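You operate a simulated robot arm through the tools that you are given. There is no shell and no other tool. Be economical: measure what you need, move in short steps, check, and stop when the job is done.

You are at the controls of a simulated two-armed robot. One attempt, no reset.

JOB
On the dining table top, fold the blue cloth in half, so that it is half as long.

It is judged by the outcome, as a careful person would: the job done as asked, and still so three seconds after it is handed in. It fails if anything else is knocked over, pushed out of place, dropped, spilled or broken. Flat cloth is picked up by pressing the open fingertips on it (5 to 10 N) and closing them slowly along it; thin cloth reads only 2 to 8 mm in the jaws.

ROBOT AND FRAMES
Two 7-joint arms with two-finger parallel grippers on one trunk, on a base that drives. Base frame: it is fixed to the floor where the robot stands at the start and does not move with it; the origin is under the middle of the robot, x ahead of it, y to its left, z up. Readings come in mm, rad, newtons and seconds.
The left shoulder is at the start at [70, 188, 1340], the right one opposite. Places, roughly: dining table top [800, 400, 800]. Payload 3.91 kg a hand.
Tool frame (each hand has its own): the origin (TCP) lies between the finger pads and is the grasp point; the fingertips stand 30 mm ahead of it; z points along the fingers, y is the line along which they close. Largest opening 110 mm; finger width 20, thickness 10; the body of the gripper, 48 by 112 mm, starts 55 mm behind the TCP.
Orientation is that of the tool frame in the base frame, as a unit quaternion [x, y, z, w]. With the fingers straight down and closing along the base's y, the tool's x points along the base's -x, its y along +y and its z along -z.

CONTROLS
- The arms move only by the tool play_rows. It takes "left_targets", "right_targets" or both (then of equal length, played together; a hand with none holds still); each is a list of rows, each an object of numbers (a shift or turn left out is 0, a gripper value left out holds the last): "jaw": the opening, from 0 (shut) to 1 (fully open); "tx", "ty", "tz": the shift along the tool's x, y, z in units of 200 mm (1.0 is 200 mm); "rx", "ry", "rz": the turn, a rotation vector about the tool's x, y, z in units of 180 degrees (1.0 is 180 degrees). In form: [{"jaw": .., "tx": .., "ty": .., "tz": .., "rx": .., "ry": .., "rz": ..}, ...]. A call has 1 to 12 rows; each row is the pose to reach, as a shift and turn from the pose commanded when the call began, along the tool's axes at that moment. A call with a number of a shift or a turn outside -1 to 1 is refused whole. Rows are played at 5 a second. More than 50 mm and 0.15 rad between two rows, or a gripper value outside its range, and nothing of the call is played. A pose out of reach is approached as far as the arm can. The call stops where the force on the tool passes 40 N (or 10 N more than at its start, if that is more) or the arm is blocked; 0.2 s more then pass. The fingers move at their own pace (about 72 mm/s each) and stop on an object; they squeeze with about 30 N. The grip force told is the motor's: it shows also when the fingers shut on nothing. Time passes only in rows, and 0.2 s behind the last, so rows that repeat a pose let the fingers close. It gives the time, the measured TCP pose, the force on the tool (base axes), the opening and the grip force at its end, in the units of the frame above (readings bear some noise), and new pictures: "pictures" is both (left out), scene, wrist or none (wrist: the cameras of the hands that moved).
- Cameras (640 x 400 px; columns grow to the right, rows downward): "scene" is now at [125.6, 0.8, 1540.7]; the picture's right is [0.02, -1.00, 0.00], its down [-0.81, -0.01, -0.58] and it looks along [0.58, 0.01, -0.81] (base axes); focal length 273 px, centre (320, 200). "left" rides on the left gripper at [72, -17, -103] in its tool frame; the picture's right is [0.23, 0.97, 0.00], its down [-0.76, 0.18, -0.62] and it looks along [-0.61, 0.14, 0.78] (tool axes); focal length 222 px, centre (320, 200). "right" rides on the right gripper at [72, 17, -103] in its tool frame; the picture's right is [-0.23, 0.97, 0.00], its down [-0.76, -0.18, -0.62] and it looks along [-0.61, -0.14, 0.78] (tool axes); focal length 222 px, centre (320, 200). There is no depth. A picture from a camera that has moved, and an enlarged one, comes with that camera's place and axes in the base frame and with its lens.
- move_column(by): slides the trunk up (or, below 0, down) by that many mm; the arms and the scene camera ride with it, the base frame stays. It gives what a move gives, with no picture.
- roll_base(legs): drives the robot by 1 to 6 legs, each [ahead, turn to the left] in mm and rad, along the robot's own axes; the way and the turn of a leg run together, so that a leg with both is an arc; at most 1500 mm and 3.142 rad a leg. The arms and the cameras ride along, it lands a little off, and it stops where it bumps. It gives what a move gives, and a new picture of the scene camera.
- turn_head(pan, tilt): turns the head with the scene camera to pan (to the left, within 1.501 rad either way) and tilt (down, from -0.506 to 1.204), counted from straight ahead of the robot. It gives what a move gives, and a new picture of the scene camera.
- zoom(camera, box): a new picture of the part [left, top, right, bottom] of that camera's present view, enlarged. It takes no simulated time.
- hand_in(): hands the job in; it is judged then, once.

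Go step by step. Nothing tells you exact positions but the pictures and the camera data: compare them with the known pose of the tool, close in by small moves and look again before you grip or let go. The budget is 120 turns and 260 pictures, counting those below and the enlarged ones. Unless the task says otherwise, let go and move clear before handing in, and close with one line.

The tools are called after "Request:" as a command line: name --argument value ..., lists and objects as JSON in quotes. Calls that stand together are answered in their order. play_rows: Moves the arms, as the interface text tells. Its arguments: {"type":"object","properties":{"left_targets":{"type":"array","items":{"type":"object","properties":{"jaw":{"type":"number"},"tx":{"type":"number"},"ty":{"type":"number"},"tz":{"type":"number"},"rx":{"type":"number"},"ry":{"type":"number"},"rz":{"type":"number"}}}},"right_targets":{"type":"array","items":{"type":"object","properties":{"jaw":{"type":"number"},"tx":{"type":"number"},"ty":{"type":"number"},"tz":{"type":"number"},"rx":{"type":"number"},"ry":{"type":"number"},"rz":{"type":"number"}}}},"pictures":{"type":"string","enum":["both","scene","wrist","none"]}},"required":[]} The other tools are called the same way: move_column (by) slides the trunk up or down; roll_base (legs) drives the base; turn_head (pan, tilt) turns the head that bears the scene camera; zoom (camera, box) takes an enlarged picture of a part of a camera's view; hand_in () hands the job in.

At the start:

```text
t: 0.0
left_tcp_pos: [622.8, 281.0, 948.6]
left_tool_rot: [0.0, 0.996, 0.005, 0.086]
left_contact_force: [132.7, -15.4, -252.7]
left_grip_width: 110.0
left_gripper_force: 0.1
right_tcp_pos: [550.3, -236.5, 909.1]
right_tool_rot: [0.01, 0.998, 0.008, 0.065]
right_contact_force: [109.3, 124.6, -262.4]
right_grip_width: 109.8
right_gripper_force: 0.1
trunk travel left (down, up): [-850.0, 90.0]
robot x, y, heading: [-2.3, 1.4, 0.001]
head pan, tilt: [0.016, 0.946]
```

scene: 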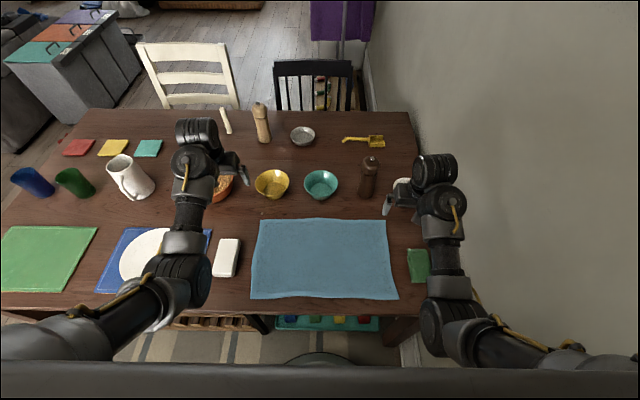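
right: 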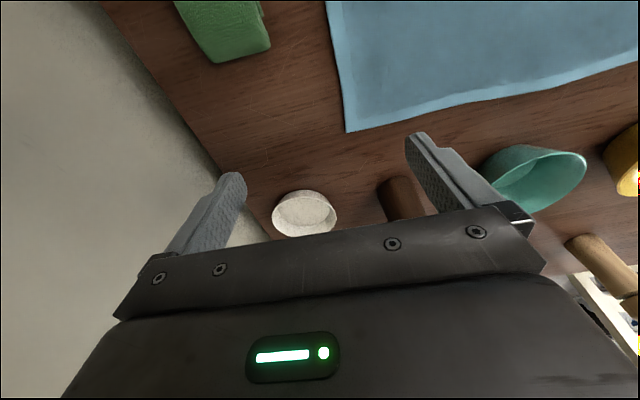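
left: 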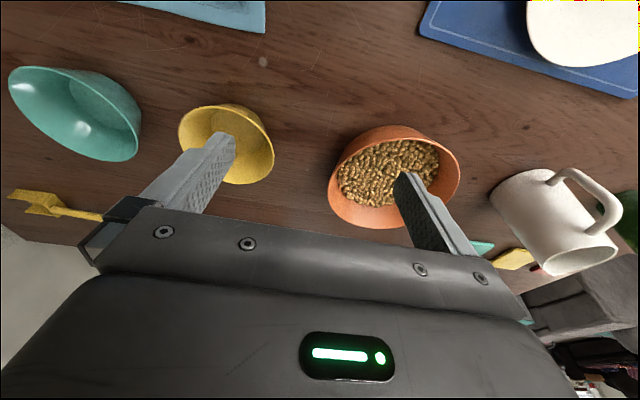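

The cloth lies at about x 345–597, y -209 to +207, with the table surface at z≈768. The long direction is y. I'll grip the left short edge with both hands (left hand at the far part, right hand at the near part) and carry it over to the right edge. First I move both hands to hover, with the right tool tilted towards the left.

Request:
play_rows --right_targets '[{"jaw": 0.45, "tx": 0.1, "ty": 0.145, "tz": -0.028, "rx": -0.028, "ry": 0.007}, {"tx": 0.2, "ty": 0.29, "tz": -0.056, "rx": -0.056, "ry": 0.014}, {"tx": 0.3, "ty": 0.435, "tz": -0.085, "rx": -0.083, "ry": 0.021}, {"tx": 0.4, "ty": 0.58, "tz": -0.113, "rx": -0.111, "ry": 0.028}, {"tx": 0.5, "ty": 0.725, "tz": -0.141, "rx": -0.139, "ry": 0.035}, {"tx": 0.6, "ty": 0.87, "tz": -0.169, "rx": -0.167, "ry": 0.042}]' --left_targets '[{"jaw": 0.45, "tx": 0.056, "ty": -0.072, "tz": 0.014, "ry": 0.009}, {"tx": 0.111, "ty": -0.144, "tz": 0.028, "ry": 0.018}, {"tx": 0.167, "ty": -0.216, "tz": 0.042, "ry": 0.027}, {"tx": 0.223, "ty": -0.287, "tz": 0.057, "ry": 0.037}, {"tx": 0.278, "ty": -0.359, "tz": 0.071, "ry": 0.046}, {"tx": 0.334, "ty": -0.431, "tz": 0.085, "ry": 0.055}]'

```text
t: 0.4
left_tcp_pos: [618.9, 266.9, 948.3]
left_tool_rot: [0.013, 0.996, 0.006, 0.092]
left_contact_force: [36.7, -0.2, -54.8]
left_grip_width: 49.4
left_gripper_force: 0.1
right_tcp_pos: [540.2, -207.1, 915.0]
right_tool_rot: [0.035, 0.995, 0.054, 0.082]
right_contact_force: [73.6, 56.1, -111.8]
right_grip_width: 49.6
right_gripper_force: 0.0
trunk travel left (down, up): [-850.0, 90.0]
robot x, y, heading: [-1.5, 0.3, -0.002]
head pan, tilt: [0.016, 0.946]
stopped in row 2 (right hand): the force on the tool passed its limit (the readings are from after the stop); the commanded pose is now the measured one
camera scene: at [124.1, 2.1, 1540.9], right [0.02, -1.0, 0.0], down [-0.81, -0.01, -0.59], along [0.59, 0.01, -0.81], focal length 273 px, centre (320, 200)
camera right: at [453.3, -196.3, 1007.8], right [0.28, 0.95, 0.15], down [0.63, -0.3, 0.71], along [0.72, -0.11, -0.69], focal length 222 px, centre (320, 200)
camera left: at [528.0, 252.8, 1034.9], right [-0.2, 0.98, -0.03], down [0.64, 0.15, 0.75], along [0.74, 0.13, -0.66], focal length 222 px, centre (320, 200)
```

scene: 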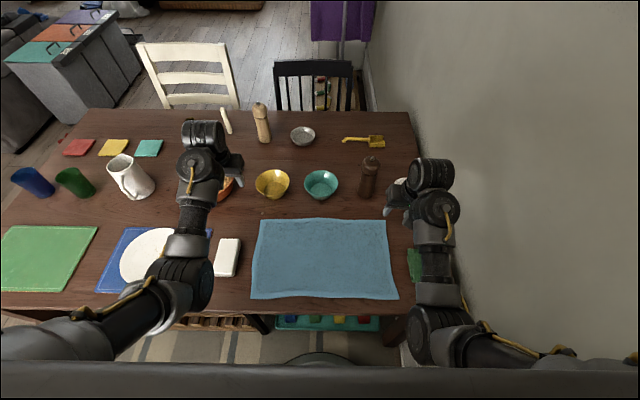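
right: 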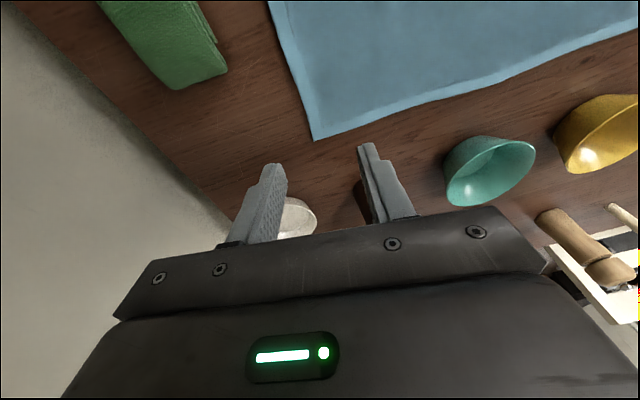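
left: 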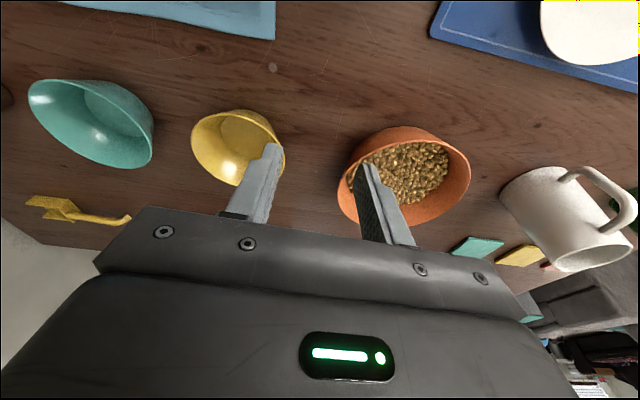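

The stop looks like a start-up transient in the force reading, since nothing was in contact. I'll let the arms settle first.

Request:
play_rows --right_targets '[{"jaw": 0.45}, {}, {}]' --left_targets '[{"jaw": 0.45}, {}, {}]' --pictures "none"

```text
t: 0.8
left_tcp_pos: [621.0, 265.9, 945.6]
left_tool_rot: [0.013, 0.996, 0.007, 0.093]
left_contact_force: [16.3, 2.1, -23.0]
left_grip_width: 49.7
left_gripper_force: 0.0
right_tcp_pos: [542.1, -208.6, 914.1]
right_tool_rot: [0.038, 0.994, 0.056, 0.084]
right_contact_force: [33.8, 25.8, -48.9]
right_grip_width: 49.6
right_gripper_force: 0.1
trunk travel left (down, up): [-850.0, 90.0]
robot x, y, heading: [-1.5, 0.4, -0.002]
head pan, tilt: [0.016, 0.946]
stopped in row 1 (left hand): the force on the tool passed its limit (the readings are from after the stop); the commanded pose is now the measured one
```

Request:
play_rows --right_targets '[{"jaw": 0.45}, {}, {}, {}, {}]' --left_targets '[{"jaw": 0.45}, {}, {}, {}, {}]' --pictures "none"

```text
t: 1.1
left_tcp_pos: [620.3, 265.4, 946.7]
left_tool_rot: [0.013, 0.996, 0.007, 0.094]
left_contact_force: [8.4, -0.1, -13.5]
left_grip_width: 49.3
left_gripper_force: 0.0
right_tcp_pos: [542.5, -208.6, 914.5]
right_tool_rot: [0.039, 0.994, 0.055, 0.084]
right_contact_force: [15.3, 11.1, -22.6]
right_grip_width: 49.4
right_gripper_force: 0.1
trunk travel left (down, up): [-850.0, 90.0]
robot x, y, heading: [0.8, 0.7, -0.004]
head pan, tilt: [0.016, 0.946]
stopped in row 1 (right hand): the force on the tool passed its limit (the readings are from after the stop); the commanded pose is now the measured one
```

Request:
play_rows --right_targets '[{"jaw": 0.45}, {"tx": 0.109, "ty": 0.143, "tz": -0.023, "rx": -0.022, "ry": 0.01, "rz": -0.002}, {"tx": 0.218, "ty": 0.287, "tz": -0.047, "rx": -0.044, "ry": 0.02, "rz": -0.003}, {"tx": 0.327, "ty": 0.43, "tz": -0.07, "rx": -0.066, "ry": 0.03, "rz": -0.005}, {"tx": 0.437, "ty": 0.573, "tz": -0.093, "rx": -0.088, "ry": 0.039, "rz": -0.007}, {"tx": 0.546, "ty": 0.717, "tz": -0.117, "rx": -0.11, "ry": 0.049, "rz": -0.009}, {"tx": 0.655, "ty": 0.86, "tz": -0.14, "rx": -0.1325, "ry": 0.059, "rz": -0.01}]' --left_targets '[{"jaw": 0.45}, {"tx": 0.052, "ty": -0.06, "tz": 0.012, "rx": 0.001, "ry": 0.01, "rz": -0.001}, {"tx": 0.103, "ty": -0.12, "tz": 0.024, "rx": 0.0015, "ry": 0.02, "rz": -0.003}, {"tx": 0.155, "ty": -0.18, "tz": 0.036, "rx": 0.002, "ry": 0.03, "rz": -0.004}, {"tx": 0.207, "ty": -0.24, "tz": 0.048, "rx": 0.003, "ry": 0.04, "rz": -0.005}, {"tx": 0.258, "ty": -0.3, "tz": 0.06, "rx": 0.004, "ry": 0.05, "rz": -0.007}, {"tx": 0.31, "ty": -0.36, "tz": 0.0725, "rx": 0.0045, "ry": 0.06, "rz": -0.008}]'

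```text
t: 1.6
left_tcp_pos: [619.2, 265.7, 947.7]
left_tool_rot: [0.014, 0.995, 0.007, 0.095]
left_contact_force: [7.1, 0.2, -11.5]
left_grip_width: 49.4
left_gripper_force: 0.0
right_tcp_pos: [541.6, -207.2, 916.3]
right_tool_rot: [0.04, 0.994, 0.058, 0.086]
right_contact_force: [11.9, 9.6, -17.4]
right_grip_width: 49.5
right_gripper_force: 0.0
trunk travel left (down, up): [-850.0, 90.0]
robot x, y, heading: [1.8, -0.3, -0.001]
head pan, tilt: [0.016, 0.946]
stopped in row 2 (right hand): the force on the tool passed its limit (the readings are from after the stop); the commanded pose is now the measured one
camera scene: at [125.3, 1.0, 1540.7], right [0.02, -1.0, 0.0], down [-0.81, -0.01, -0.59], along [0.58, 0.01, -0.81], focal length 273 px, centre (320, 200)
camera right: at [454.5, -195.5, 1007.5], right [0.29, 0.94, 0.16], down [0.62, -0.31, 0.72], along [0.72, -0.11, -0.68], focal length 222 px, centre (320, 200)
camera left: at [529.1, 251.3, 1034.6], right [-0.2, 0.98, -0.03], down [0.64, 0.15, 0.76], along [0.75, 0.13, -0.65], focal length 222 px, centre (320, 200)
```

scene: 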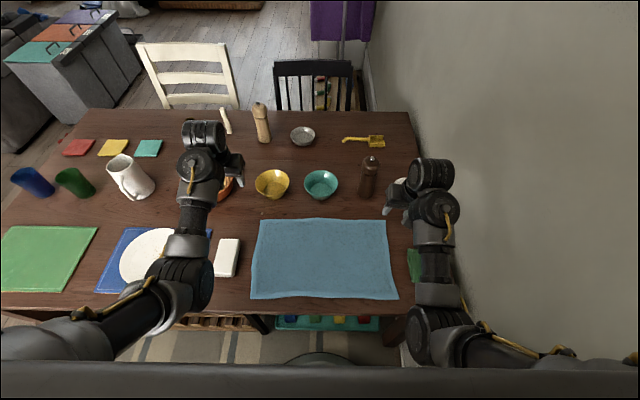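
right: 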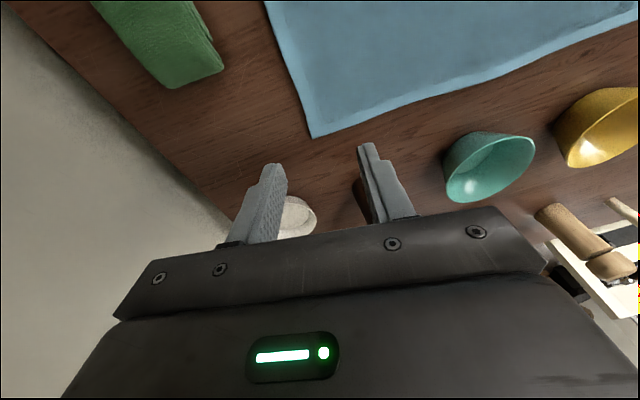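
left: 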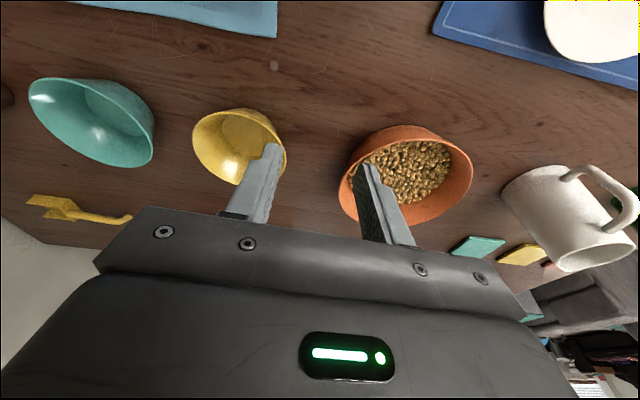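

Request:
play_rows --right_targets '[{"jaw": 0.45}, {}, {}, {}, {}]' --left_targets '[{"jaw": 0.45}, {}, {}, {}, {}]' --pictures "none"

Request:
play_rows --right_targets '[{"jaw": 0.45}, {}, {}, {}, {}]' --left_targets '[{"jaw": 0.45}, {}, {}, {}, {}]' --pictures "none"

```text
t: 2.9
left_tcp_pos: [620.5, 266.2, 947.3]
left_tool_rot: [0.013, 0.995, 0.008, 0.094]
left_contact_force: [6.5, 0.2, -10.4]
left_grip_width: 49.5
left_gripper_force: 0.0
right_tcp_pos: [542.8, -206.5, 914.8]
right_tool_rot: [0.04, 0.994, 0.058, 0.088]
right_contact_force: [9.0, 7.9, -13.9]
right_grip_width: 49.4
right_gripper_force: 0.2
trunk travel left (down, up): [-850.0, 90.0]
robot x, y, heading: [1.2, -0.4, -0.0]
head pan, tilt: [0.016, 0.946]
stopped in row 5 (right hand): the force on the tool passed its limit (the readings are from after the stop); the commanded pose is now the measured one
```

```text
t: 4.1
left_tcp_pos: [619.8, 264.9, 947.3]
left_tool_rot: [0.013, 0.995, 0.008, 0.094]
left_contact_force: [7.2, -0.4, -15.8]
left_grip_width: 49.4
left_gripper_force: 0.1
right_tcp_pos: [541.4, -207.5, 915.2]
right_tool_rot: [0.04, 0.994, 0.058, 0.087]
right_contact_force: [13.9, 15.0, -24.5]
right_grip_width: 49.4
right_gripper_force: 0.1
trunk travel left (down, up): [-850.0, 90.0]
robot x, y, heading: [-1.2, 1.9, 0.005]
head pan, tilt: [0.016, 0.946]
```

Request:
play_rows --left_targets '[{"tx": 0.025, "ty": -0.03, "tz": -0.01}, {"tx": 0.05, "ty": -0.06, "tz": -0.02}, {"tx": 0.1, "ty": -0.12, "tz": -0.03}, {"tx": 0.15, "ty": -0.18, "tz": -0.03}]' --pictures "none"

Request:
play_rows --right_targets '[{"ty": 0.03, "tz": -0.01}, {"ty": 0.06, "tz": -0.02}, {"ty": 0.12, "tz": -0.03}, {"ty": 0.18, "tz": -0.03}]' --pictures "none"

```text
t: 4.4
left_tcp_pos: [618.9, 263.7, 947.9]
left_tool_rot: [0.016, 0.995, 0.008, 0.096]
left_contact_force: [8.9, -0.8, -14.1]
left_grip_width: 49.4
left_gripper_force: 0.0
right_tcp_pos: [542.8, -207.0, 916.1]
right_tool_rot: [0.041, 0.994, 0.058, 0.087]
right_contact_force: [8.7, 6.1, -11.9]
right_grip_width: 49.5
right_gripper_force: 0.2
trunk travel left (down, up): [-850.0, 90.0]
robot x, y, heading: [-0.1, 2.6, 0.001]
head pan, tilt: [0.016, 0.946]
stopped in row 1 (left hand): the force on the tool passed its limit (the readings are from after the stop); the commanded pose is now the measured one
```

```text
t: 5.0
left_tcp_pos: [619.1, 264.1, 946.6]
left_tool_rot: [0.015, 0.995, 0.008, 0.096]
left_contact_force: [6.5, -0.5, -11.3]
left_grip_width: 49.4
left_gripper_force: 0.0
right_tcp_pos: [543.8, -197.4, 918.8]
right_tool_rot: [0.039, 0.994, 0.058, 0.088]
right_contact_force: [6.5, 10.2, -11.3]
right_grip_width: 49.5
right_gripper_force: 0.1
trunk travel left (down, up): [-850.0, 90.0]
robot x, y, heading: [4.7, -0.1, -0.001]
head pan, tilt: [0.016, 0.946]
stopped in row 2 (right hand): the force on the tool passed its limit (the readings are from after the stop); the commanded pose is now the measured one
```

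Request:
play_rows --left_targets '[{"tz": 0.025}, {"tz": 0.05}, {"tz": 0.1}, {"tz": 0.15}]' --pictures "none"

Request:
zoom --camera "scene" --box '[140, 100, 480, 330]'

```text
t: 6.0
left_tcp_pos: [623.8, 263.9, 916.8]
left_tool_rot: [0.015, 0.995, 0.008, 0.095]
left_contact_force: [1.2, 0.3, 0.4]
left_grip_width: 49.4
left_gripper_force: 0.0
right_tcp_pos: [542.6, -197.9, 919.4]
right_tool_rot: [0.039, 0.994, 0.058, 0.088]
right_contact_force: [9.7, 12.7, -18.4]
right_grip_width: 49.8
right_gripper_force: 0.1
trunk travel left (down, up): [-850.0, 90.0]
robot x, y, heading: [2.2, -0.1, 0.001]
head pan, tilt: [0.016, 0.946]
```

```text
1.74 times, centred on (310, 215) of scene
camera zoom: at [125.7, 0.9, 1540.7], right [0.02, -1.0, 0.0], down [-0.81, -0.01, -0.58], along [0.58, 0.01, -0.81], focal length 475 px, centre (337, 174)
```

zoom: 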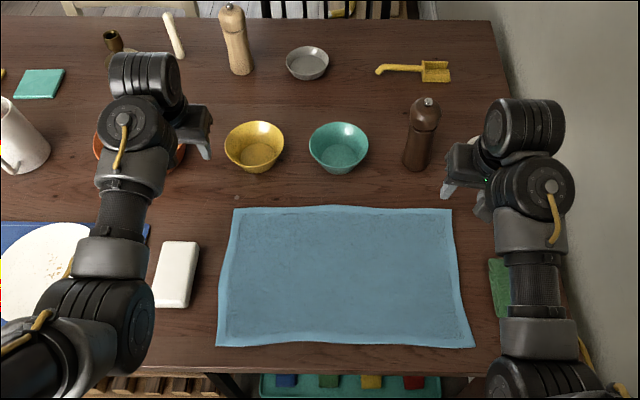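

Moving down freed the left arm, so the blocked direction was up. I'll work lower, and bring the right hand down the same way.

Request:
play_rows --right_targets '[{"tz": 0.05}, {"tz": 0.1}, {"tz": 0.15}, {"tz": 0.15}, {"tz": 0.15}]' --pictures "none"

```text
t: 7.2
left_tcp_pos: [624.1, 264.7, 917.2]
left_tool_rot: [0.014, 0.995, 0.008, 0.096]
left_contact_force: [-0.3, -0.7, 0.0]
left_grip_width: 49.4
left_gripper_force: 0.0
right_tcp_pos: [547.4, -194.4, 890.4]
right_tool_rot: [0.038, 0.994, 0.059, 0.087]
right_contact_force: [-0.1, -0.1, 1.2]
right_grip_width: 49.6
right_gripper_force: 0.1
trunk travel left (down, up): [-850.0, 90.0]
robot x, y, heading: [1.6, 0.7, -0.001]
head pan, tilt: [0.016, 0.946]
```

Request:
play_rows --right_targets '[{"tx": 0.1, "ty": 0.116, "tz": 0.004, "rx": -0.019, "ry": 0.008}, {"tx": 0.2, "ty": 0.233, "tz": 0.009, "rx": -0.038, "ry": 0.017, "rz": -0.003}, {"tx": 0.3, "ty": 0.349, "tz": 0.013, "rx": -0.057, "ry": 0.025, "rz": -0.004}, {"tx": 0.4, "ty": 0.466, "tz": 0.017, "rx": -0.076, "ry": 0.034, "rz": -0.006}, {"tx": 0.5, "ty": 0.582, "tz": 0.021, "rx": -0.095, "ry": 0.042, "rz": -0.007}, {"tx": 0.6, "ty": 0.7, "tz": 0.026, "rx": -0.114, "ry": 0.05, "rz": -0.009}, {"tx": 0.705, "ty": 0.815, "tz": 0.03, "rx": -0.1325, "ry": 0.059, "rz": -0.01}]' --left_targets '[{"tx": 0.047, "ty": -0.051, "tz": 0.01, "ry": 0.0085}, {"tx": 0.094, "ty": -0.102, "tz": 0.02, "ry": 0.017}, {"tx": 0.141, "ty": -0.153, "tz": 0.03, "ry": 0.026}, {"tx": 0.189, "ty": -0.204, "tz": 0.04, "ry": 0.034}, {"tx": 0.236, "ty": -0.255, "tz": 0.05, "ry": 0.043}, {"tx": 0.283, "ty": -0.306, "tz": 0.06, "ry": 0.051}, {"tx": 0.33, "ty": -0.357, "tz": 0.07, "ry": 0.06, "rz": -0.008, "rx": 0.004}]'

```text
t: 8.2
left_tcp_pos: [587.6, 224.2, 902.2]
left_tool_rot: [0.016, 0.999, 0.008, 0.044]
left_contact_force: [0.2, -0.2, -0.5]
left_grip_width: 49.4
left_gripper_force: 0.1
right_tcp_pos: [490.0, -178.6, 873.5]
right_tool_rot: [0.032, 0.993, 0.101, 0.054]
right_contact_force: [7.2, 0.1, -14.4]
right_grip_width: 49.4
right_gripper_force: 0.1
trunk travel left (down, up): [-850.0, 90.0]
robot x, y, heading: [-0.2, -1.3, 0.002]
head pan, tilt: [0.016, 0.946]
stopped in row 5 (right hand): the force on the tool passed its limit (the readings are from after the stop); the commanded pose is now the measured one
camera scene: at [124.7, 0.9, 1540.8], right [0.02, -1.0, 0.0], down [-0.81, -0.01, -0.59], along [0.59, 0.01, -0.81], focal length 273 px, centre (320, 200)
camera right: at [407.0, -177.9, 971.2], right [0.28, 0.94, 0.22], down [0.68, -0.35, 0.65], along [0.68, -0.03, -0.73], focal length 222 px, centre (320, 200)
camera left: at [506.5, 210.9, 998.9], right [-0.2, 0.98, 0.0], down [0.71, 0.14, 0.69], along [0.68, 0.13, -0.72], focal length 222 px, centre (320, 200)
```

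scene: 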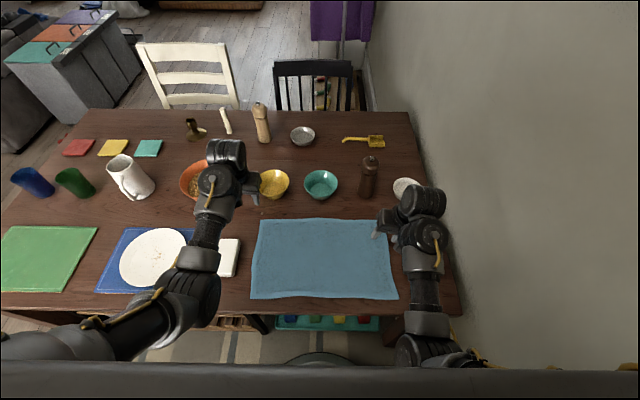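
right: 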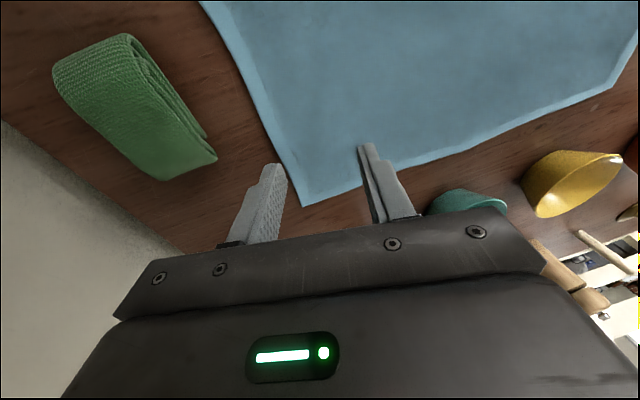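
left: 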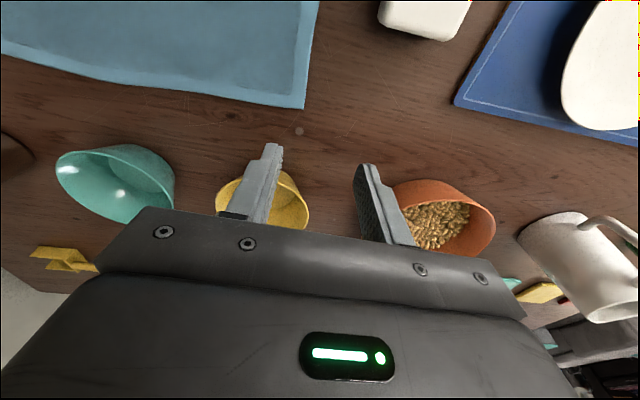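

Request:
play_rows --right_targets '[{"tz": 0.03}, {"tz": 0.06}, {"tz": 0.06}]' --pictures "none"

Request:
play_rows --right_targets '[{"ty": 0.1}, {"ty": 0.2}, {"ty": 0.3}, {"ty": 0.4}, {"ty": 0.5}]' --pictures "scene"

```text
t: 9.0
left_tcp_pos: [587.8, 224.8, 901.9]
left_tool_rot: [0.016, 0.999, 0.008, 0.043]
left_contact_force: [0.6, 0.4, 1.2]
left_grip_width: 49.5
left_gripper_force: 0.1
right_tcp_pos: [492.4, -176.6, 860.7]
right_tool_rot: [0.032, 0.993, 0.102, 0.055]
right_contact_force: [0.6, 0.0, -0.8]
right_grip_width: 49.5
right_gripper_force: 0.0
trunk travel left (down, up): [-850.0, 90.0]
robot x, y, heading: [-2.1, 1.0, -0.003]
head pan, tilt: [0.016, 0.946]
```

```text
t: 10.2
left_tcp_pos: [589.0, 226.7, 901.3]
left_tool_rot: [0.015, 0.999, 0.008, 0.043]
left_contact_force: [0.3, 0.3, 0.8]
left_grip_width: 49.2
left_gripper_force: 0.2
right_tcp_pos: [499.2, -94.3, 878.9]
right_tool_rot: [0.036, 0.994, 0.086, 0.056]
right_contact_force: [-0.4, 0.1, -1.1]
right_grip_width: 49.6
right_gripper_force: 0.0
trunk travel left (down, up): [-850.0, 90.0]
robot x, y, heading: [4.3, 1.2, -0.001]
head pan, tilt: [0.016, 0.946]
camera scene: at [125.7, 1.2, 1540.7], right [0.02, -1.0, 0.0], down [-0.81, -0.01, -0.58], along [0.58, 0.01, -0.81], focal length 273 px, centre (320, 200)
```

scene: 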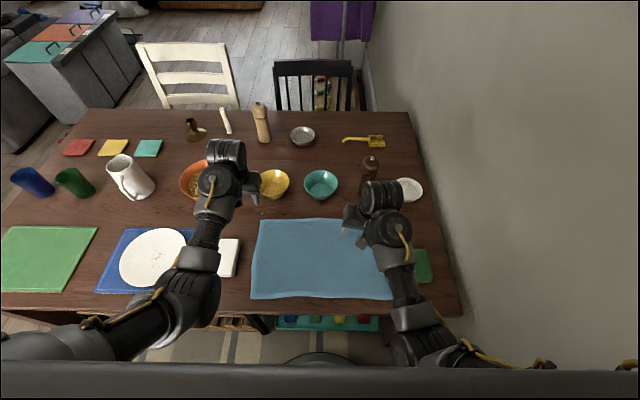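

Request:
play_rows --right_targets '[{"tx": 0.06, "ty": 0.1, "tz": 0.027}, {"tx": 0.12, "ty": 0.2, "tz": 0.054}, {"tx": 0.18, "ty": 0.3, "tz": 0.081}, {"tx": 0.24, "ty": 0.395, "tz": 0.108}, {"tx": 0.3, "ty": 0.494, "tz": 0.136}, {"tx": 0.36, "ty": 0.59, "tz": 0.163}, {"tx": 0.42, "ty": 0.69, "tz": 0.19}, {"tx": 0.478, "ty": 0.79, "tz": 0.217}, {"tx": 0.478, "ty": 0.79, "tz": 0.217}]'

```text
t: 12.2
left_tcp_pos: [588.8, 225.9, 902.6]
left_tool_rot: [0.015, 0.999, 0.008, 0.044]
left_contact_force: [0.5, -0.5, -0.4]
left_grip_width: 49.3
left_gripper_force: 0.0
right_tcp_pos: [427.0, 36.4, 835.4]
right_tool_rot: [0.041, 0.996, 0.053, 0.061]
right_contact_force: [0.7, 0.4, 0.8]
right_grip_width: 49.5
right_gripper_force: 0.0
trunk travel left (down, up): [-850.0, 90.0]
robot x, y, heading: [5.0, -0.9, 0.002]
head pan, tilt: [0.016, 0.946]
camera scene: at [125.6, 0.7, 1540.7], right [0.02, -1.0, 0.0], down [-0.81, -0.01, -0.58], along [0.58, 0.01, -0.81], focal length 273 px, centre (320, 200)
camera right: at [344.2, 48.5, 931.5], right [0.3, 0.94, 0.13], down [0.66, -0.31, 0.68], along [0.69, -0.12, -0.72], focal length 222 px, centre (320, 200)
```

scene: 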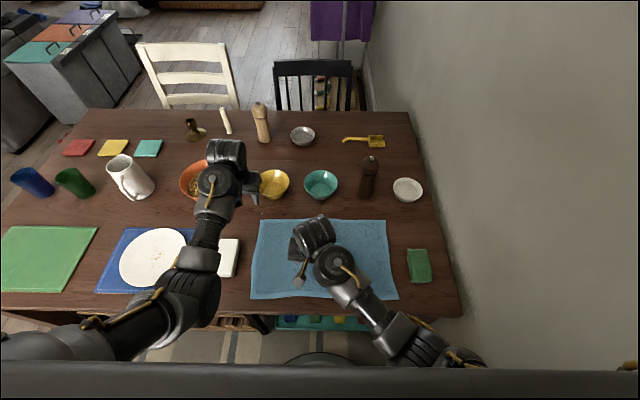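
right: 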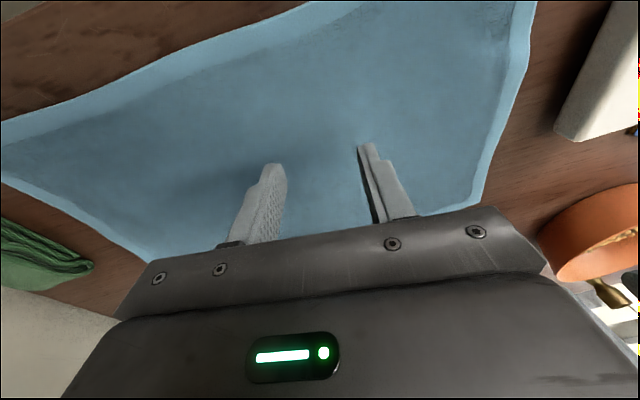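

Request:
play_rows --right_targets '[{"rz": -0.04}, {"rz": -0.08}, {"rz": -0.12, "tx": 0.04, "ty": 0.07}, {"rz": -0.16, "tx": 0.08, "ty": 0.14}, {"rz": -0.2, "tx": 0.12, "ty": 0.21}, {"rz": -0.2, "tx": 0.15, "ty": 0.28}, {"rz": -0.2, "tx": 0.18, "ty": 0.35}, {"rz": -0.2, "tx": 0.217, "ty": 0.405}, {"rz": -0.2, "tx": 0.217, "ty": 0.405}]'

```text
t: 13.4
left_tcp_pos: [587.9, 226.2, 902.6]
left_tool_rot: [0.016, 0.999, 0.008, 0.043]
left_contact_force: [0.0, 0.0, -0.6]
left_grip_width: 49.4
left_gripper_force: 0.0
right_tcp_pos: [409.4, 50.4, 822.1]
right_tool_rot: [-0.246, 0.967, 0.013, 0.066]
right_contact_force: [0.0, 0.7, 1.1]
right_grip_width: 49.3
right_gripper_force: 0.0
trunk travel left (down, up): [-850.0, 90.0]
robot x, y, heading: [1.4, -0.9, 0.003]
head pan, tilt: [0.016, 0.946]
stopped in row 5 (right hand): the arm was blocked; the commanded pose is now the measured one
camera scene: at [125.5, 0.8, 1540.7], right [0.02, -1.0, 0.0], down [-0.81, -0.01, -0.58], along [0.58, 0.01, -0.81], focal length 273 px, centre (320, 200)
camera right: at [326.8, 24.4, 915.7], right [-0.27, 0.96, 0.02], down [0.67, 0.17, 0.72], along [0.69, 0.21, -0.69], focal length 222 px, centre (320, 200)
```

scene: 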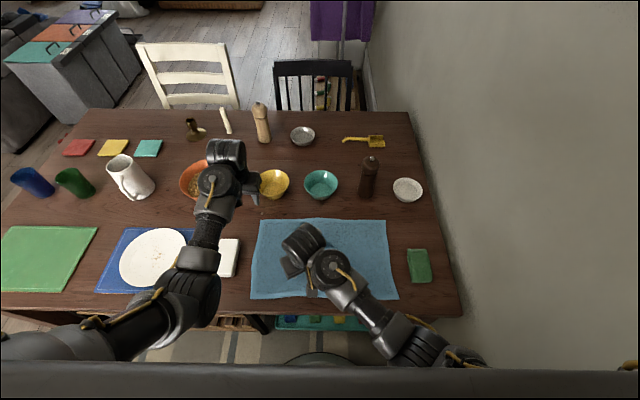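
right: 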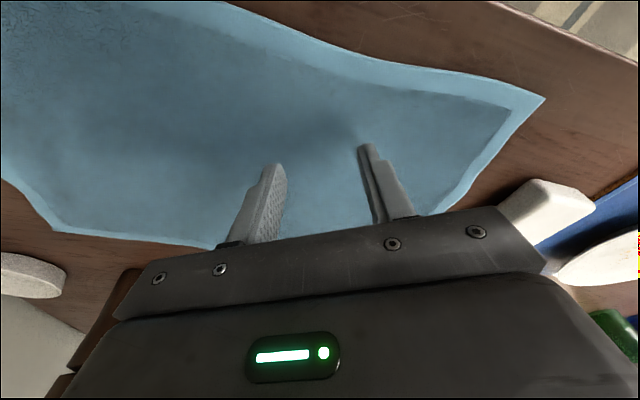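

The right arm hits a limit when it crosses over to the left edge. The fix is to shift the robot about 200 mm to the left, so both hands can work on the left edge together. Later I'll turn the base to the right to carry the cloth over. I pull the hands in first.

Request:
play_rows --right_targets '[{"tz": -0.1, "tx": 0.04, "ty": -0.1, "rz": 0.02}, {"tz": -0.15, "tx": 0.08, "ty": -0.23, "rz": 0.05}, {"tz": -0.2, "tx": 0.12, "ty": -0.37, "rz": 0.08}, {"tz": -0.25, "tx": 0.17, "ty": -0.51, "rz": 0.11}, {"tz": -0.29, "tx": 0.22, "ty": -0.66, "rz": 0.135}, {"tz": -0.325, "tx": 0.27, "ty": -0.8, "rz": 0.16}, {"tz": -0.325, "tx": 0.27, "ty": -0.8, "rz": 0.16}]' --left_targets '[{"tx": 0.11, "ty": -0.066}, {"tx": 0.22, "ty": -0.13}, {"tx": 0.34, "ty": -0.2}, {"tx": 0.45, "ty": -0.266}, {"tx": 0.56, "ty": -0.33}, {"tx": 0.68, "ty": -0.4}, {"tx": 0.68, "ty": -0.4}]' --pictures "scene"

Request:
turn_head --pan 1.5 --tilt 0.7

```text
t: 13.7
left_tcp_pos: [577.5, 217.7, 901.7]
left_tool_rot: [0.016, 0.999, 0.008, 0.05]
left_contact_force: [4.5, -6.6, -11.2]
left_grip_width: 49.3
left_gripper_force: 0.0
right_tcp_pos: [409.5, 42.8, 834.8]
right_tool_rot: [-0.23, 0.971, 0.017, 0.068]
right_contact_force: [0.4, -0.9, 0.4]
right_grip_width: 49.5
right_gripper_force: 0.0
trunk travel left (down, up): [-850.0, 90.0]
robot x, y, heading: [-4.2, -1.7, 0.003]
head pan, tilt: [0.016, 0.946]
stopped in row 1 (left hand): the force on the tool passed its limit (the readings are from after the stop); the commanded pose is now the measured one
camera scene: at [124.0, -0.1, 1540.9], right [0.02, -1.0, 0.0], down [-0.81, -0.01, -0.59], along [0.59, 0.01, -0.81], focal length 273 px, centre (320, 200)
```

scene: 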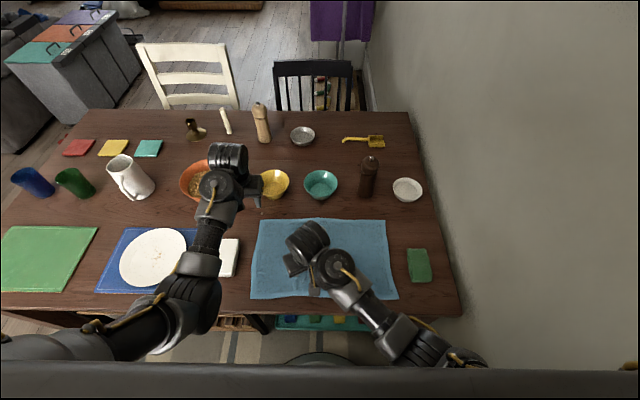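

```text
t: 15.3
left_tcp_pos: [578.2, 219.9, 901.1]
left_tool_rot: [0.015, 0.999, 0.008, 0.048]
left_contact_force: [7.8, -3.2, -20.9]
left_grip_width: 49.6
left_gripper_force: 0.0
right_tcp_pos: [409.3, 42.3, 833.7]
right_tool_rot: [-0.23, 0.971, 0.017, 0.067]
right_contact_force: [0.5, -0.2, 0.4]
right_grip_width: 49.4
right_gripper_force: 0.0
trunk travel left (down, up): [-850.0, 90.0]
robot x, y, heading: [0.1, 3.7, 0.005]
head pan, tilt: [1.499, 0.7]
camera scene: at [58.7, 84.4, 1560.2], right [1.0, -0.07, 0.0], down [-0.05, -0.64, -0.76], along [0.06, 0.76, -0.64], focal length 273 px, centre (320, 200)
```

scene: 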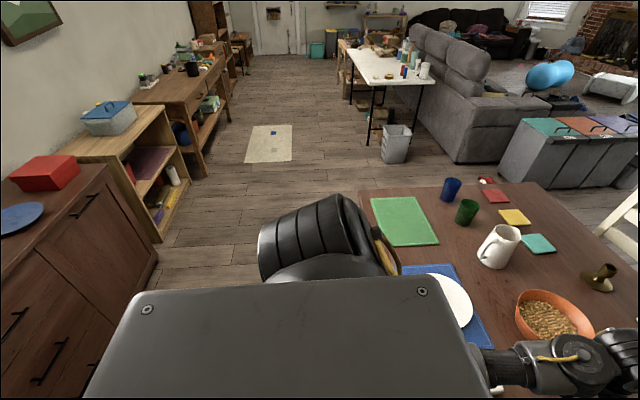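

Behind the robot is clear to about x=-1000. I'll raise the trunk for more headroom, then pull the hands in.

Request:
move_column --by 80

Request:
play_rows --left_targets '[{"tz": 0.1}, {"tz": 0.2}, {"tz": 0.2}]' --right_targets '[{}, {}, {}]' --pictures "none"

Request:
turn_head --pan 0 --tilt 0.946

```text
t: 16.5
left_tcp_pos: [579.6, 218.7, 979.4]
left_tool_rot: [0.016, 0.999, 0.008, 0.047]
left_contact_force: [7.6, -5.2, -20.2]
left_grip_width: 49.6
left_gripper_force: 0.0
right_tcp_pos: [410.1, 42.5, 913.4]
right_tool_rot: [-0.231, 0.971, 0.017, 0.067]
right_contact_force: [0.8, 0.6, -0.3]
right_grip_width: 49.7
right_gripper_force: 0.1
trunk travel left (down, up): [-930.0, 10.0]
robot x, y, heading: [1.5, 1.0, -0.001]
head pan, tilt: [1.499, 0.7]
```

```text
t: 17.3
left_tcp_pos: [580.7, 219.3, 940.5]
left_tool_rot: [0.017, 0.999, 0.008, 0.047]
left_contact_force: [-0.3, 0.8, -0.9]
left_grip_width: 49.4
left_gripper_force: 0.1
right_tcp_pos: [410.3, 42.6, 914.5]
right_tool_rot: [-0.23, 0.971, 0.017, 0.067]
right_contact_force: [-0.3, 0.3, -0.6]
right_grip_width: 49.2
right_gripper_force: 0.0
trunk travel left (down, up): [-930.0, 10.0]
robot x, y, heading: [-2.1, -0.3, -0.0]
head pan, tilt: [1.499, 0.7]
```

```text
t: 18.9
left_tcp_pos: [583.6, 219.8, 940.0]
left_tool_rot: [0.016, 0.999, 0.007, 0.047]
left_contact_force: [-0.8, -0.2, 0.4]
left_grip_width: 49.8
left_gripper_force: 0.0
right_tcp_pos: [409.5, 42.3, 914.4]
right_tool_rot: [-0.23, 0.971, 0.017, 0.067]
right_contact_force: [0.2, 0.1, 0.1]
right_grip_width: 49.3
right_gripper_force: 0.0
trunk travel left (down, up): [-930.0, 10.0]
robot x, y, heading: [1.0, -0.8, -0.001]
head pan, tilt: [0.0, 0.946]
camera scene: at [125.6, -0.2, 1620.7], right [0.0, -1.0, 0.0], down [-0.81, 0.0, -0.58], along [0.58, 0.0, -0.81], focal length 273 px, centre (320, 200)
```

scene: 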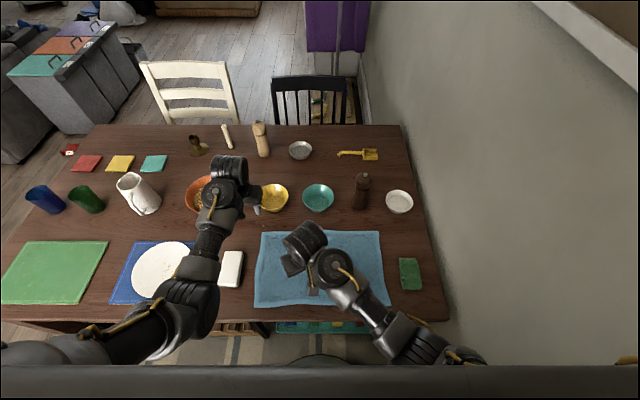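

Request:
roll_base --legs '[[-350, 0], [0, 0.698], [310, 0], [0, -0.698]]'

```text
t: 26.6
left_tcp_pos: [472.1, 420.9, 940.1]
left_tool_rot: [0.017, 0.999, 0.008, 0.048]
left_contact_force: [-0.9, 0.3, -0.2]
left_grip_width: 49.5
left_gripper_force: 0.1
right_tcp_pos: [300.5, 244.7, 914.2]
right_tool_rot: [-0.23, 0.971, 0.017, 0.066]
right_contact_force: [0.5, 0.9, 0.4]
right_grip_width: 49.4
right_gripper_force: 0.1
trunk travel left (down, up): [-930.0, 10.0]
robot x, y, heading: [-108.6, 197.1, 0.001]
head pan, tilt: [0.0, 0.946]
camera scene: at [15.7, 201.9, 1620.7], right [0.0, -1.0, 0.0], down [-0.81, 0.0, -0.58], along [0.58, 0.0, -0.81], focal length 273 px, centre (320, 200)
```

scene: 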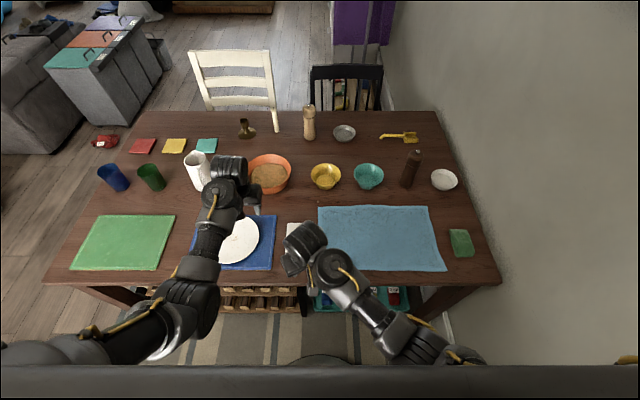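

Request:
roll_base --legs '[[110, 0]]'

```text
t: 27.8
left_tcp_pos: [582.1, 421.0, 941.6]
left_tool_rot: [0.016, 0.999, 0.008, 0.048]
left_contact_force: [-0.6, 0.1, 1.2]
left_grip_width: 49.6
left_gripper_force: 0.0
right_tcp_pos: [408.6, 244.4, 914.6]
right_tool_rot: [-0.231, 0.971, 0.016, 0.067]
right_contact_force: [0.1, 0.5, 0.2]
right_grip_width: 49.5
right_gripper_force: 0.1
trunk travel left (down, up): [-930.0, 10.0]
robot x, y, heading: [-2.5, 201.3, 0.003]
head pan, tilt: [0.0, 0.946]
camera scene: at [123.8, 201.3, 1620.8], right [0.0, -1.0, 0.0], down [-0.81, 0.0, -0.59], along [0.59, 0.0, -0.81], focal length 273 px, centre (320, 200)
```

scene: 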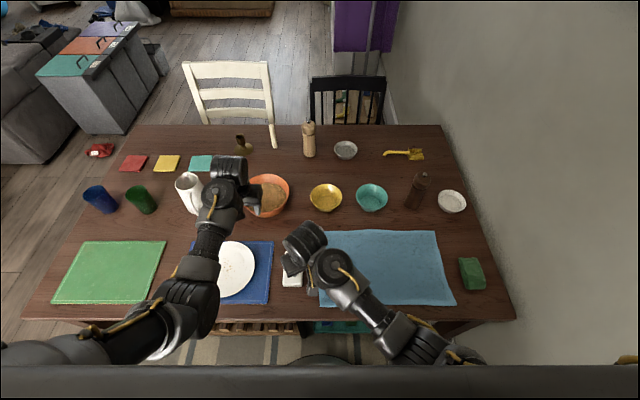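

Request:
play_rows --right_targets '[{"tx": 0.055, "ty": -0.06, "tz": 0.012, "rz": 0.025, "ry": 0.007}, {"tx": 0.11, "ty": -0.12, "tz": 0.025, "rz": 0.05, "ry": 0.014}, {"tx": 0.166, "ty": -0.183, "tz": 0.037, "rz": 0.075, "ry": 0.022}, {"tx": 0.222, "ty": -0.244, "tz": 0.05, "rz": 0.1, "ry": 0.03}, {"tx": 0.28, "ty": -0.3, "tz": 0.06, "rz": 0.125, "ry": 0.036}, {"tx": 0.333, "ty": -0.366, "tz": 0.075, "rz": 0.148, "ry": 0.043, "rx": 0.01}, {"tx": 0.333, "ty": -0.366, "tz": 0.075, "rz": 0.148, "ry": 0.043, "rx": 0.01}]' --left_targets '[{"tx": 0.015, "ty": -0.15, "tz": 0.017, "ry": 0.005}, {"tx": 0.03, "ty": -0.3, "tz": 0.035, "ry": 0.01}, {"tx": 0.045, "ty": -0.455, "tz": 0.052, "ry": 0.015}, {"tx": 0.06, "ty": -0.6, "tz": 0.07, "ry": 0.02}, {"tx": 0.077, "ty": -0.76, "tz": 0.09, "ry": 0.026}, {"tx": 0.092, "ty": -0.91, "tz": 0.105, "ry": 0.031, "rx": 0.005, "rz": -0.01}, {"tx": 0.092, "ty": -0.91, "tz": 0.105, "ry": 0.031, "rx": 0.005, "rz": -0.01}]'

```text
t: 29.4
left_tcp_pos: [558.3, 241.0, 915.3]
left_tool_rot: [0.001, 1.0, 0.0, -0.002]
left_contact_force: [-0.2, -0.1, -0.3]
left_grip_width: 49.3
left_gripper_force: 0.0
right_tcp_pos: [385.7, 151.7, 889.2]
right_tool_rot: [0.0, 1.0, 0.001, 0.0]
right_contact_force: [-0.6, 0.3, -0.4]
right_grip_width: 49.7
right_gripper_force: 0.1
trunk travel left (down, up): [-930.0, 10.0]
robot x, y, heading: [1.2, 203.1, 0.001]
head pan, tilt: [0.0, 0.946]
camera scene: at [124.5, 202.3, 1620.7], right [0.0, -1.0, 0.0], down [-0.81, 0.0, -0.59], along [0.59, 0.0, -0.81], focal length 273 px, centre (320, 200)
camera right: at [313.0, 166.4, 994.0], right [0.23, 0.97, 0.0], down [0.76, -0.18, 0.62], along [0.61, -0.14, -0.78], focal length 222 px, centre (320, 200)
camera left: at [486.8, 225.5, 1018.3], right [-0.23, 0.97, 0.0], down [0.76, 0.18, 0.62], along [0.6, 0.14, -0.78], focal length 222 px, centre (320, 200)
```

scene: 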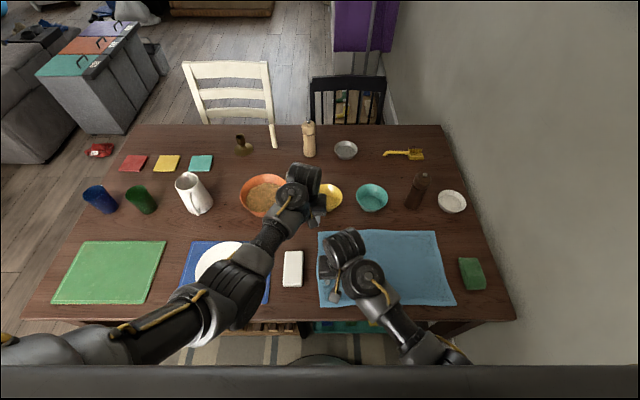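
right: 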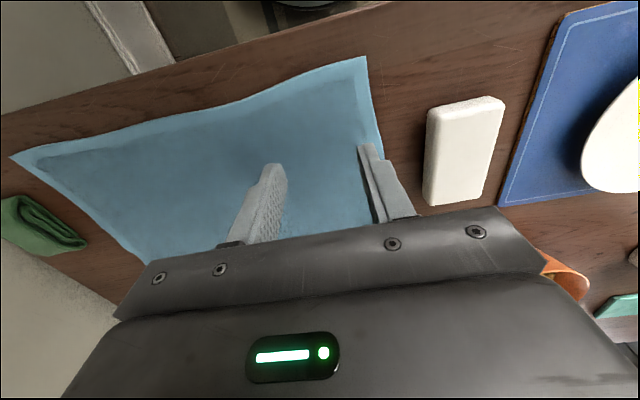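
left: 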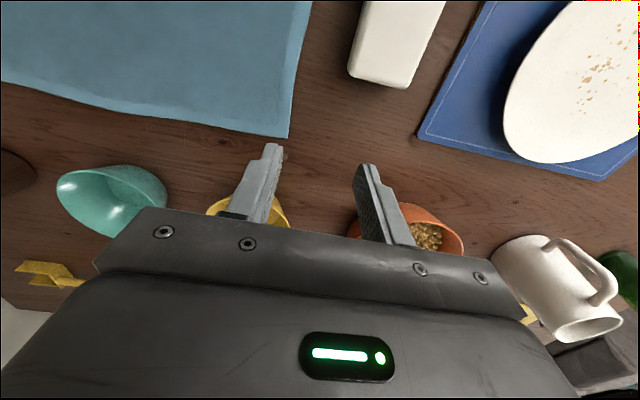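

Request:
play_rows --right_targets '[{"jaw": 0.27, "tx": -0.01, "ty": 0.07}, {"tx": -0.02, "ty": 0.147, "tz": 0.05}, {"tx": -0.02, "ty": 0.147, "tz": 0.16}, {"tx": -0.02, "ty": 0.147, "tz": 0.27}, {"tx": -0.02, "ty": 0.147, "tz": 0.37}, {"tx": -0.02, "ty": 0.147, "tz": 0.37}]' --left_targets '[{"jaw": 0.27, "ty": -0.13}, {"tx": 0.015, "ty": -0.26, "tz": 0.1}, {"tx": 0.015, "ty": -0.26, "tz": 0.24}, {"tx": 0.015, "ty": -0.26, "tz": 0.38}, {"tx": 0.015, "ty": -0.26, "tz": 0.5}, {"tx": 0.015, "ty": -0.26, "tz": 0.5}]'

```text
t: 30.8
left_tcp_pos: [561.9, 232.3, 810.8]
left_tool_rot: [-0.019, 1.0, 0.021, 0.001]
left_contact_force: [0.0, 0.1, -0.2]
left_grip_width: 29.7
left_gripper_force: 0.2
left hand out of reach, approached as far as the arm can: row 5, 6
right_tcp_pos: [389.0, 180.0, 815.7]
right_tool_rot: [-0.001, 1.0, 0.002, 0.001]
right_contact_force: [-0.8, 0.3, -0.5]
right_grip_width: 29.6
right_gripper_force: 0.0
trunk travel left (down, up): [-930.0, 10.0]
robot x, y, heading: [-1.7, 203.9, 0.0]
head pan, tilt: [0.0, 0.946]
camera scene: at [124.0, 201.6, 1620.8], right [0.0, -1.0, 0.0], down [-0.81, 0.0, -0.59], along [0.59, 0.0, -0.81], focal length 273 px, centre (320, 200)
camera right: at [316.6, 195.6, 920.6], right [0.23, 0.97, 0.0], down [0.76, -0.18, 0.62], along [0.61, -0.14, -0.78], focal length 222 px, centre (320, 200)
camera left: at [489.7, 210.2, 913.2], right [-0.26, 0.96, 0.04], down [0.75, 0.18, 0.63], along [0.6, 0.2, -0.77], focal length 222 px, centre (320, 200)
```

scene: 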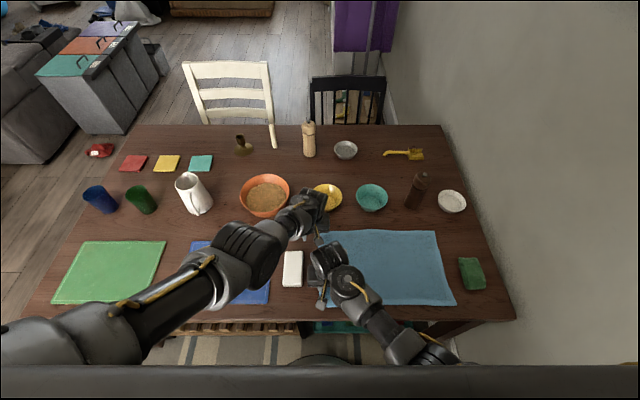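
right: 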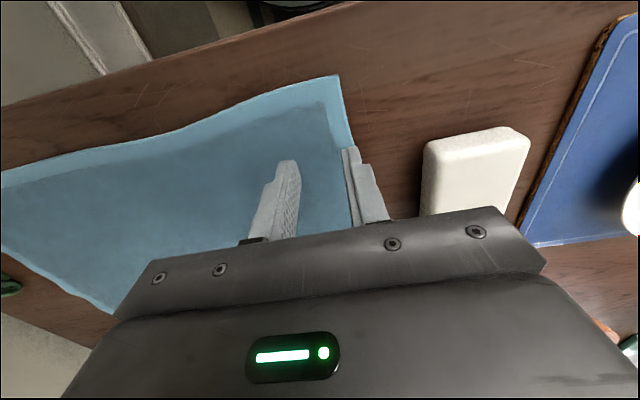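
left: 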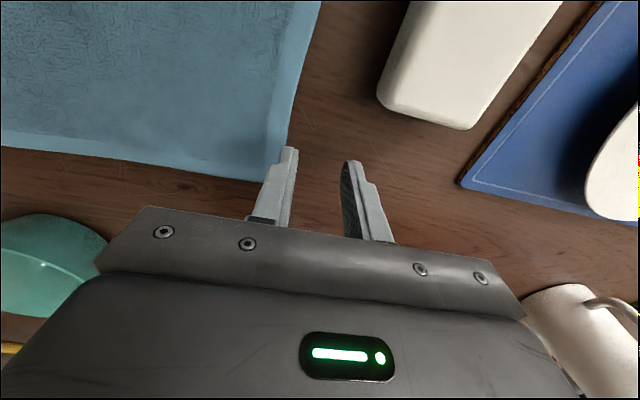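

The left hand runs out of reach because the trunk is high. I raise both hands, then lower the trunk.

Request:
play_rows --right_targets '[{"tz": -0.2}, {"tz": -0.4}, {"tz": -0.5}, {"tz": -0.5}]' --left_targets '[{"tz": -0.2}, {"tz": -0.4}, {"tz": -0.6}, {"tz": -0.6}]' --pictures "none"

Request:
move_column --by -100

```text
t: 31.8
left_tcp_pos: [569.8, 209.7, 948.1]
left_tool_rot: [-0.01, 1.0, 0.01, 0.014]
left_contact_force: [1.2, -0.7, -0.4]
left_grip_width: 29.8
left_gripper_force: 0.1
right_tcp_pos: [388.6, 179.2, 916.0]
right_tool_rot: [-0.001, 1.0, 0.001, 0.001]
right_contact_force: [0.0, -1.1, 0.2]
right_grip_width: 29.7
right_gripper_force: 0.1
trunk travel left (down, up): [-930.0, 10.0]
robot x, y, heading: [-0.9, 203.6, -0.0]
head pan, tilt: [0.0, 0.946]
```

```text
t: 33.1
left_tcp_pos: [565.5, 212.0, 843.3]
left_tool_rot: [-0.01, 1.0, 0.013, 0.01]
left_contact_force: [-0.2, -0.7, 0.4]
left_grip_width: 29.5
left_gripper_force: 0.1
right_tcp_pos: [389.4, 178.3, 815.7]
right_tool_rot: [-0.001, 1.0, 0.001, 0.0]
right_contact_force: [0.0, 0.6, 0.5]
right_grip_width: 29.6
right_gripper_force: 0.1
trunk travel left (down, up): [-830.0, 110.0]
robot x, y, heading: [-2.8, 202.6, 0.001]
head pan, tilt: [0.0, 0.946]
```

Request:
play_rows --left_targets '[{"tx": 0.02, "ty": -0.05, "tz": 0.03}, {"tx": 0.05, "ty": -0.115, "tz": 0.08}, {"tx": 0.05, "ty": -0.115, "tz": 0.14}, {"tx": 0.05, "ty": -0.115, "tz": 0.14}]' --pictures "both"

```text
t: 34.1
left_tcp_pos: [563.2, 222.3, 804.6]
left_tool_rot: [-0.022, 0.999, 0.035, 0.009]
left_contact_force: [-0.4, -0.4, 0.3]
left_grip_width: 29.7
left_gripper_force: 0.0
right_tcp_pos: [389.1, 178.6, 815.8]
right_tool_rot: [-0.001, 1.0, 0.002, 0.0]
right_contact_force: [0.4, -0.8, -0.4]
right_grip_width: 29.6
right_gripper_force: 0.1
trunk travel left (down, up): [-830.0, 110.0]
robot x, y, heading: [2.6, 202.9, -0.0]
head pan, tilt: [0.0, 0.946]
camera scene: at [124.8, 201.1, 1520.7], right [0.0, -1.0, 0.0], down [-0.81, 0.0, -0.58], along [0.58, 0.0, -0.81], focal length 273 px, centre (320, 200)
camera left: at [489.2, 197.0, 904.2], right [-0.27, 0.96, 0.06], down [0.74, 0.17, 0.65], along [0.61, 0.22, -0.76], focal length 222 px, centre (320, 200)
```

scene: 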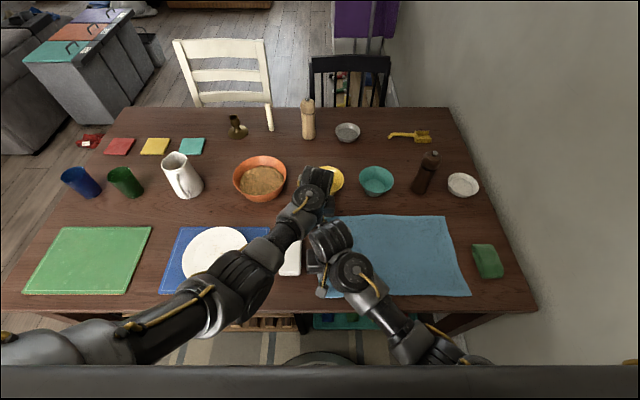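
left: 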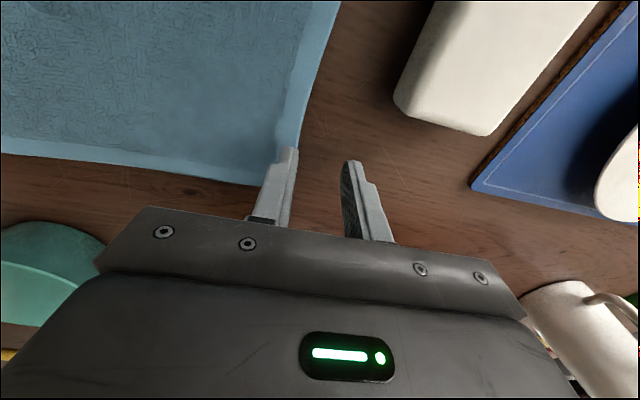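

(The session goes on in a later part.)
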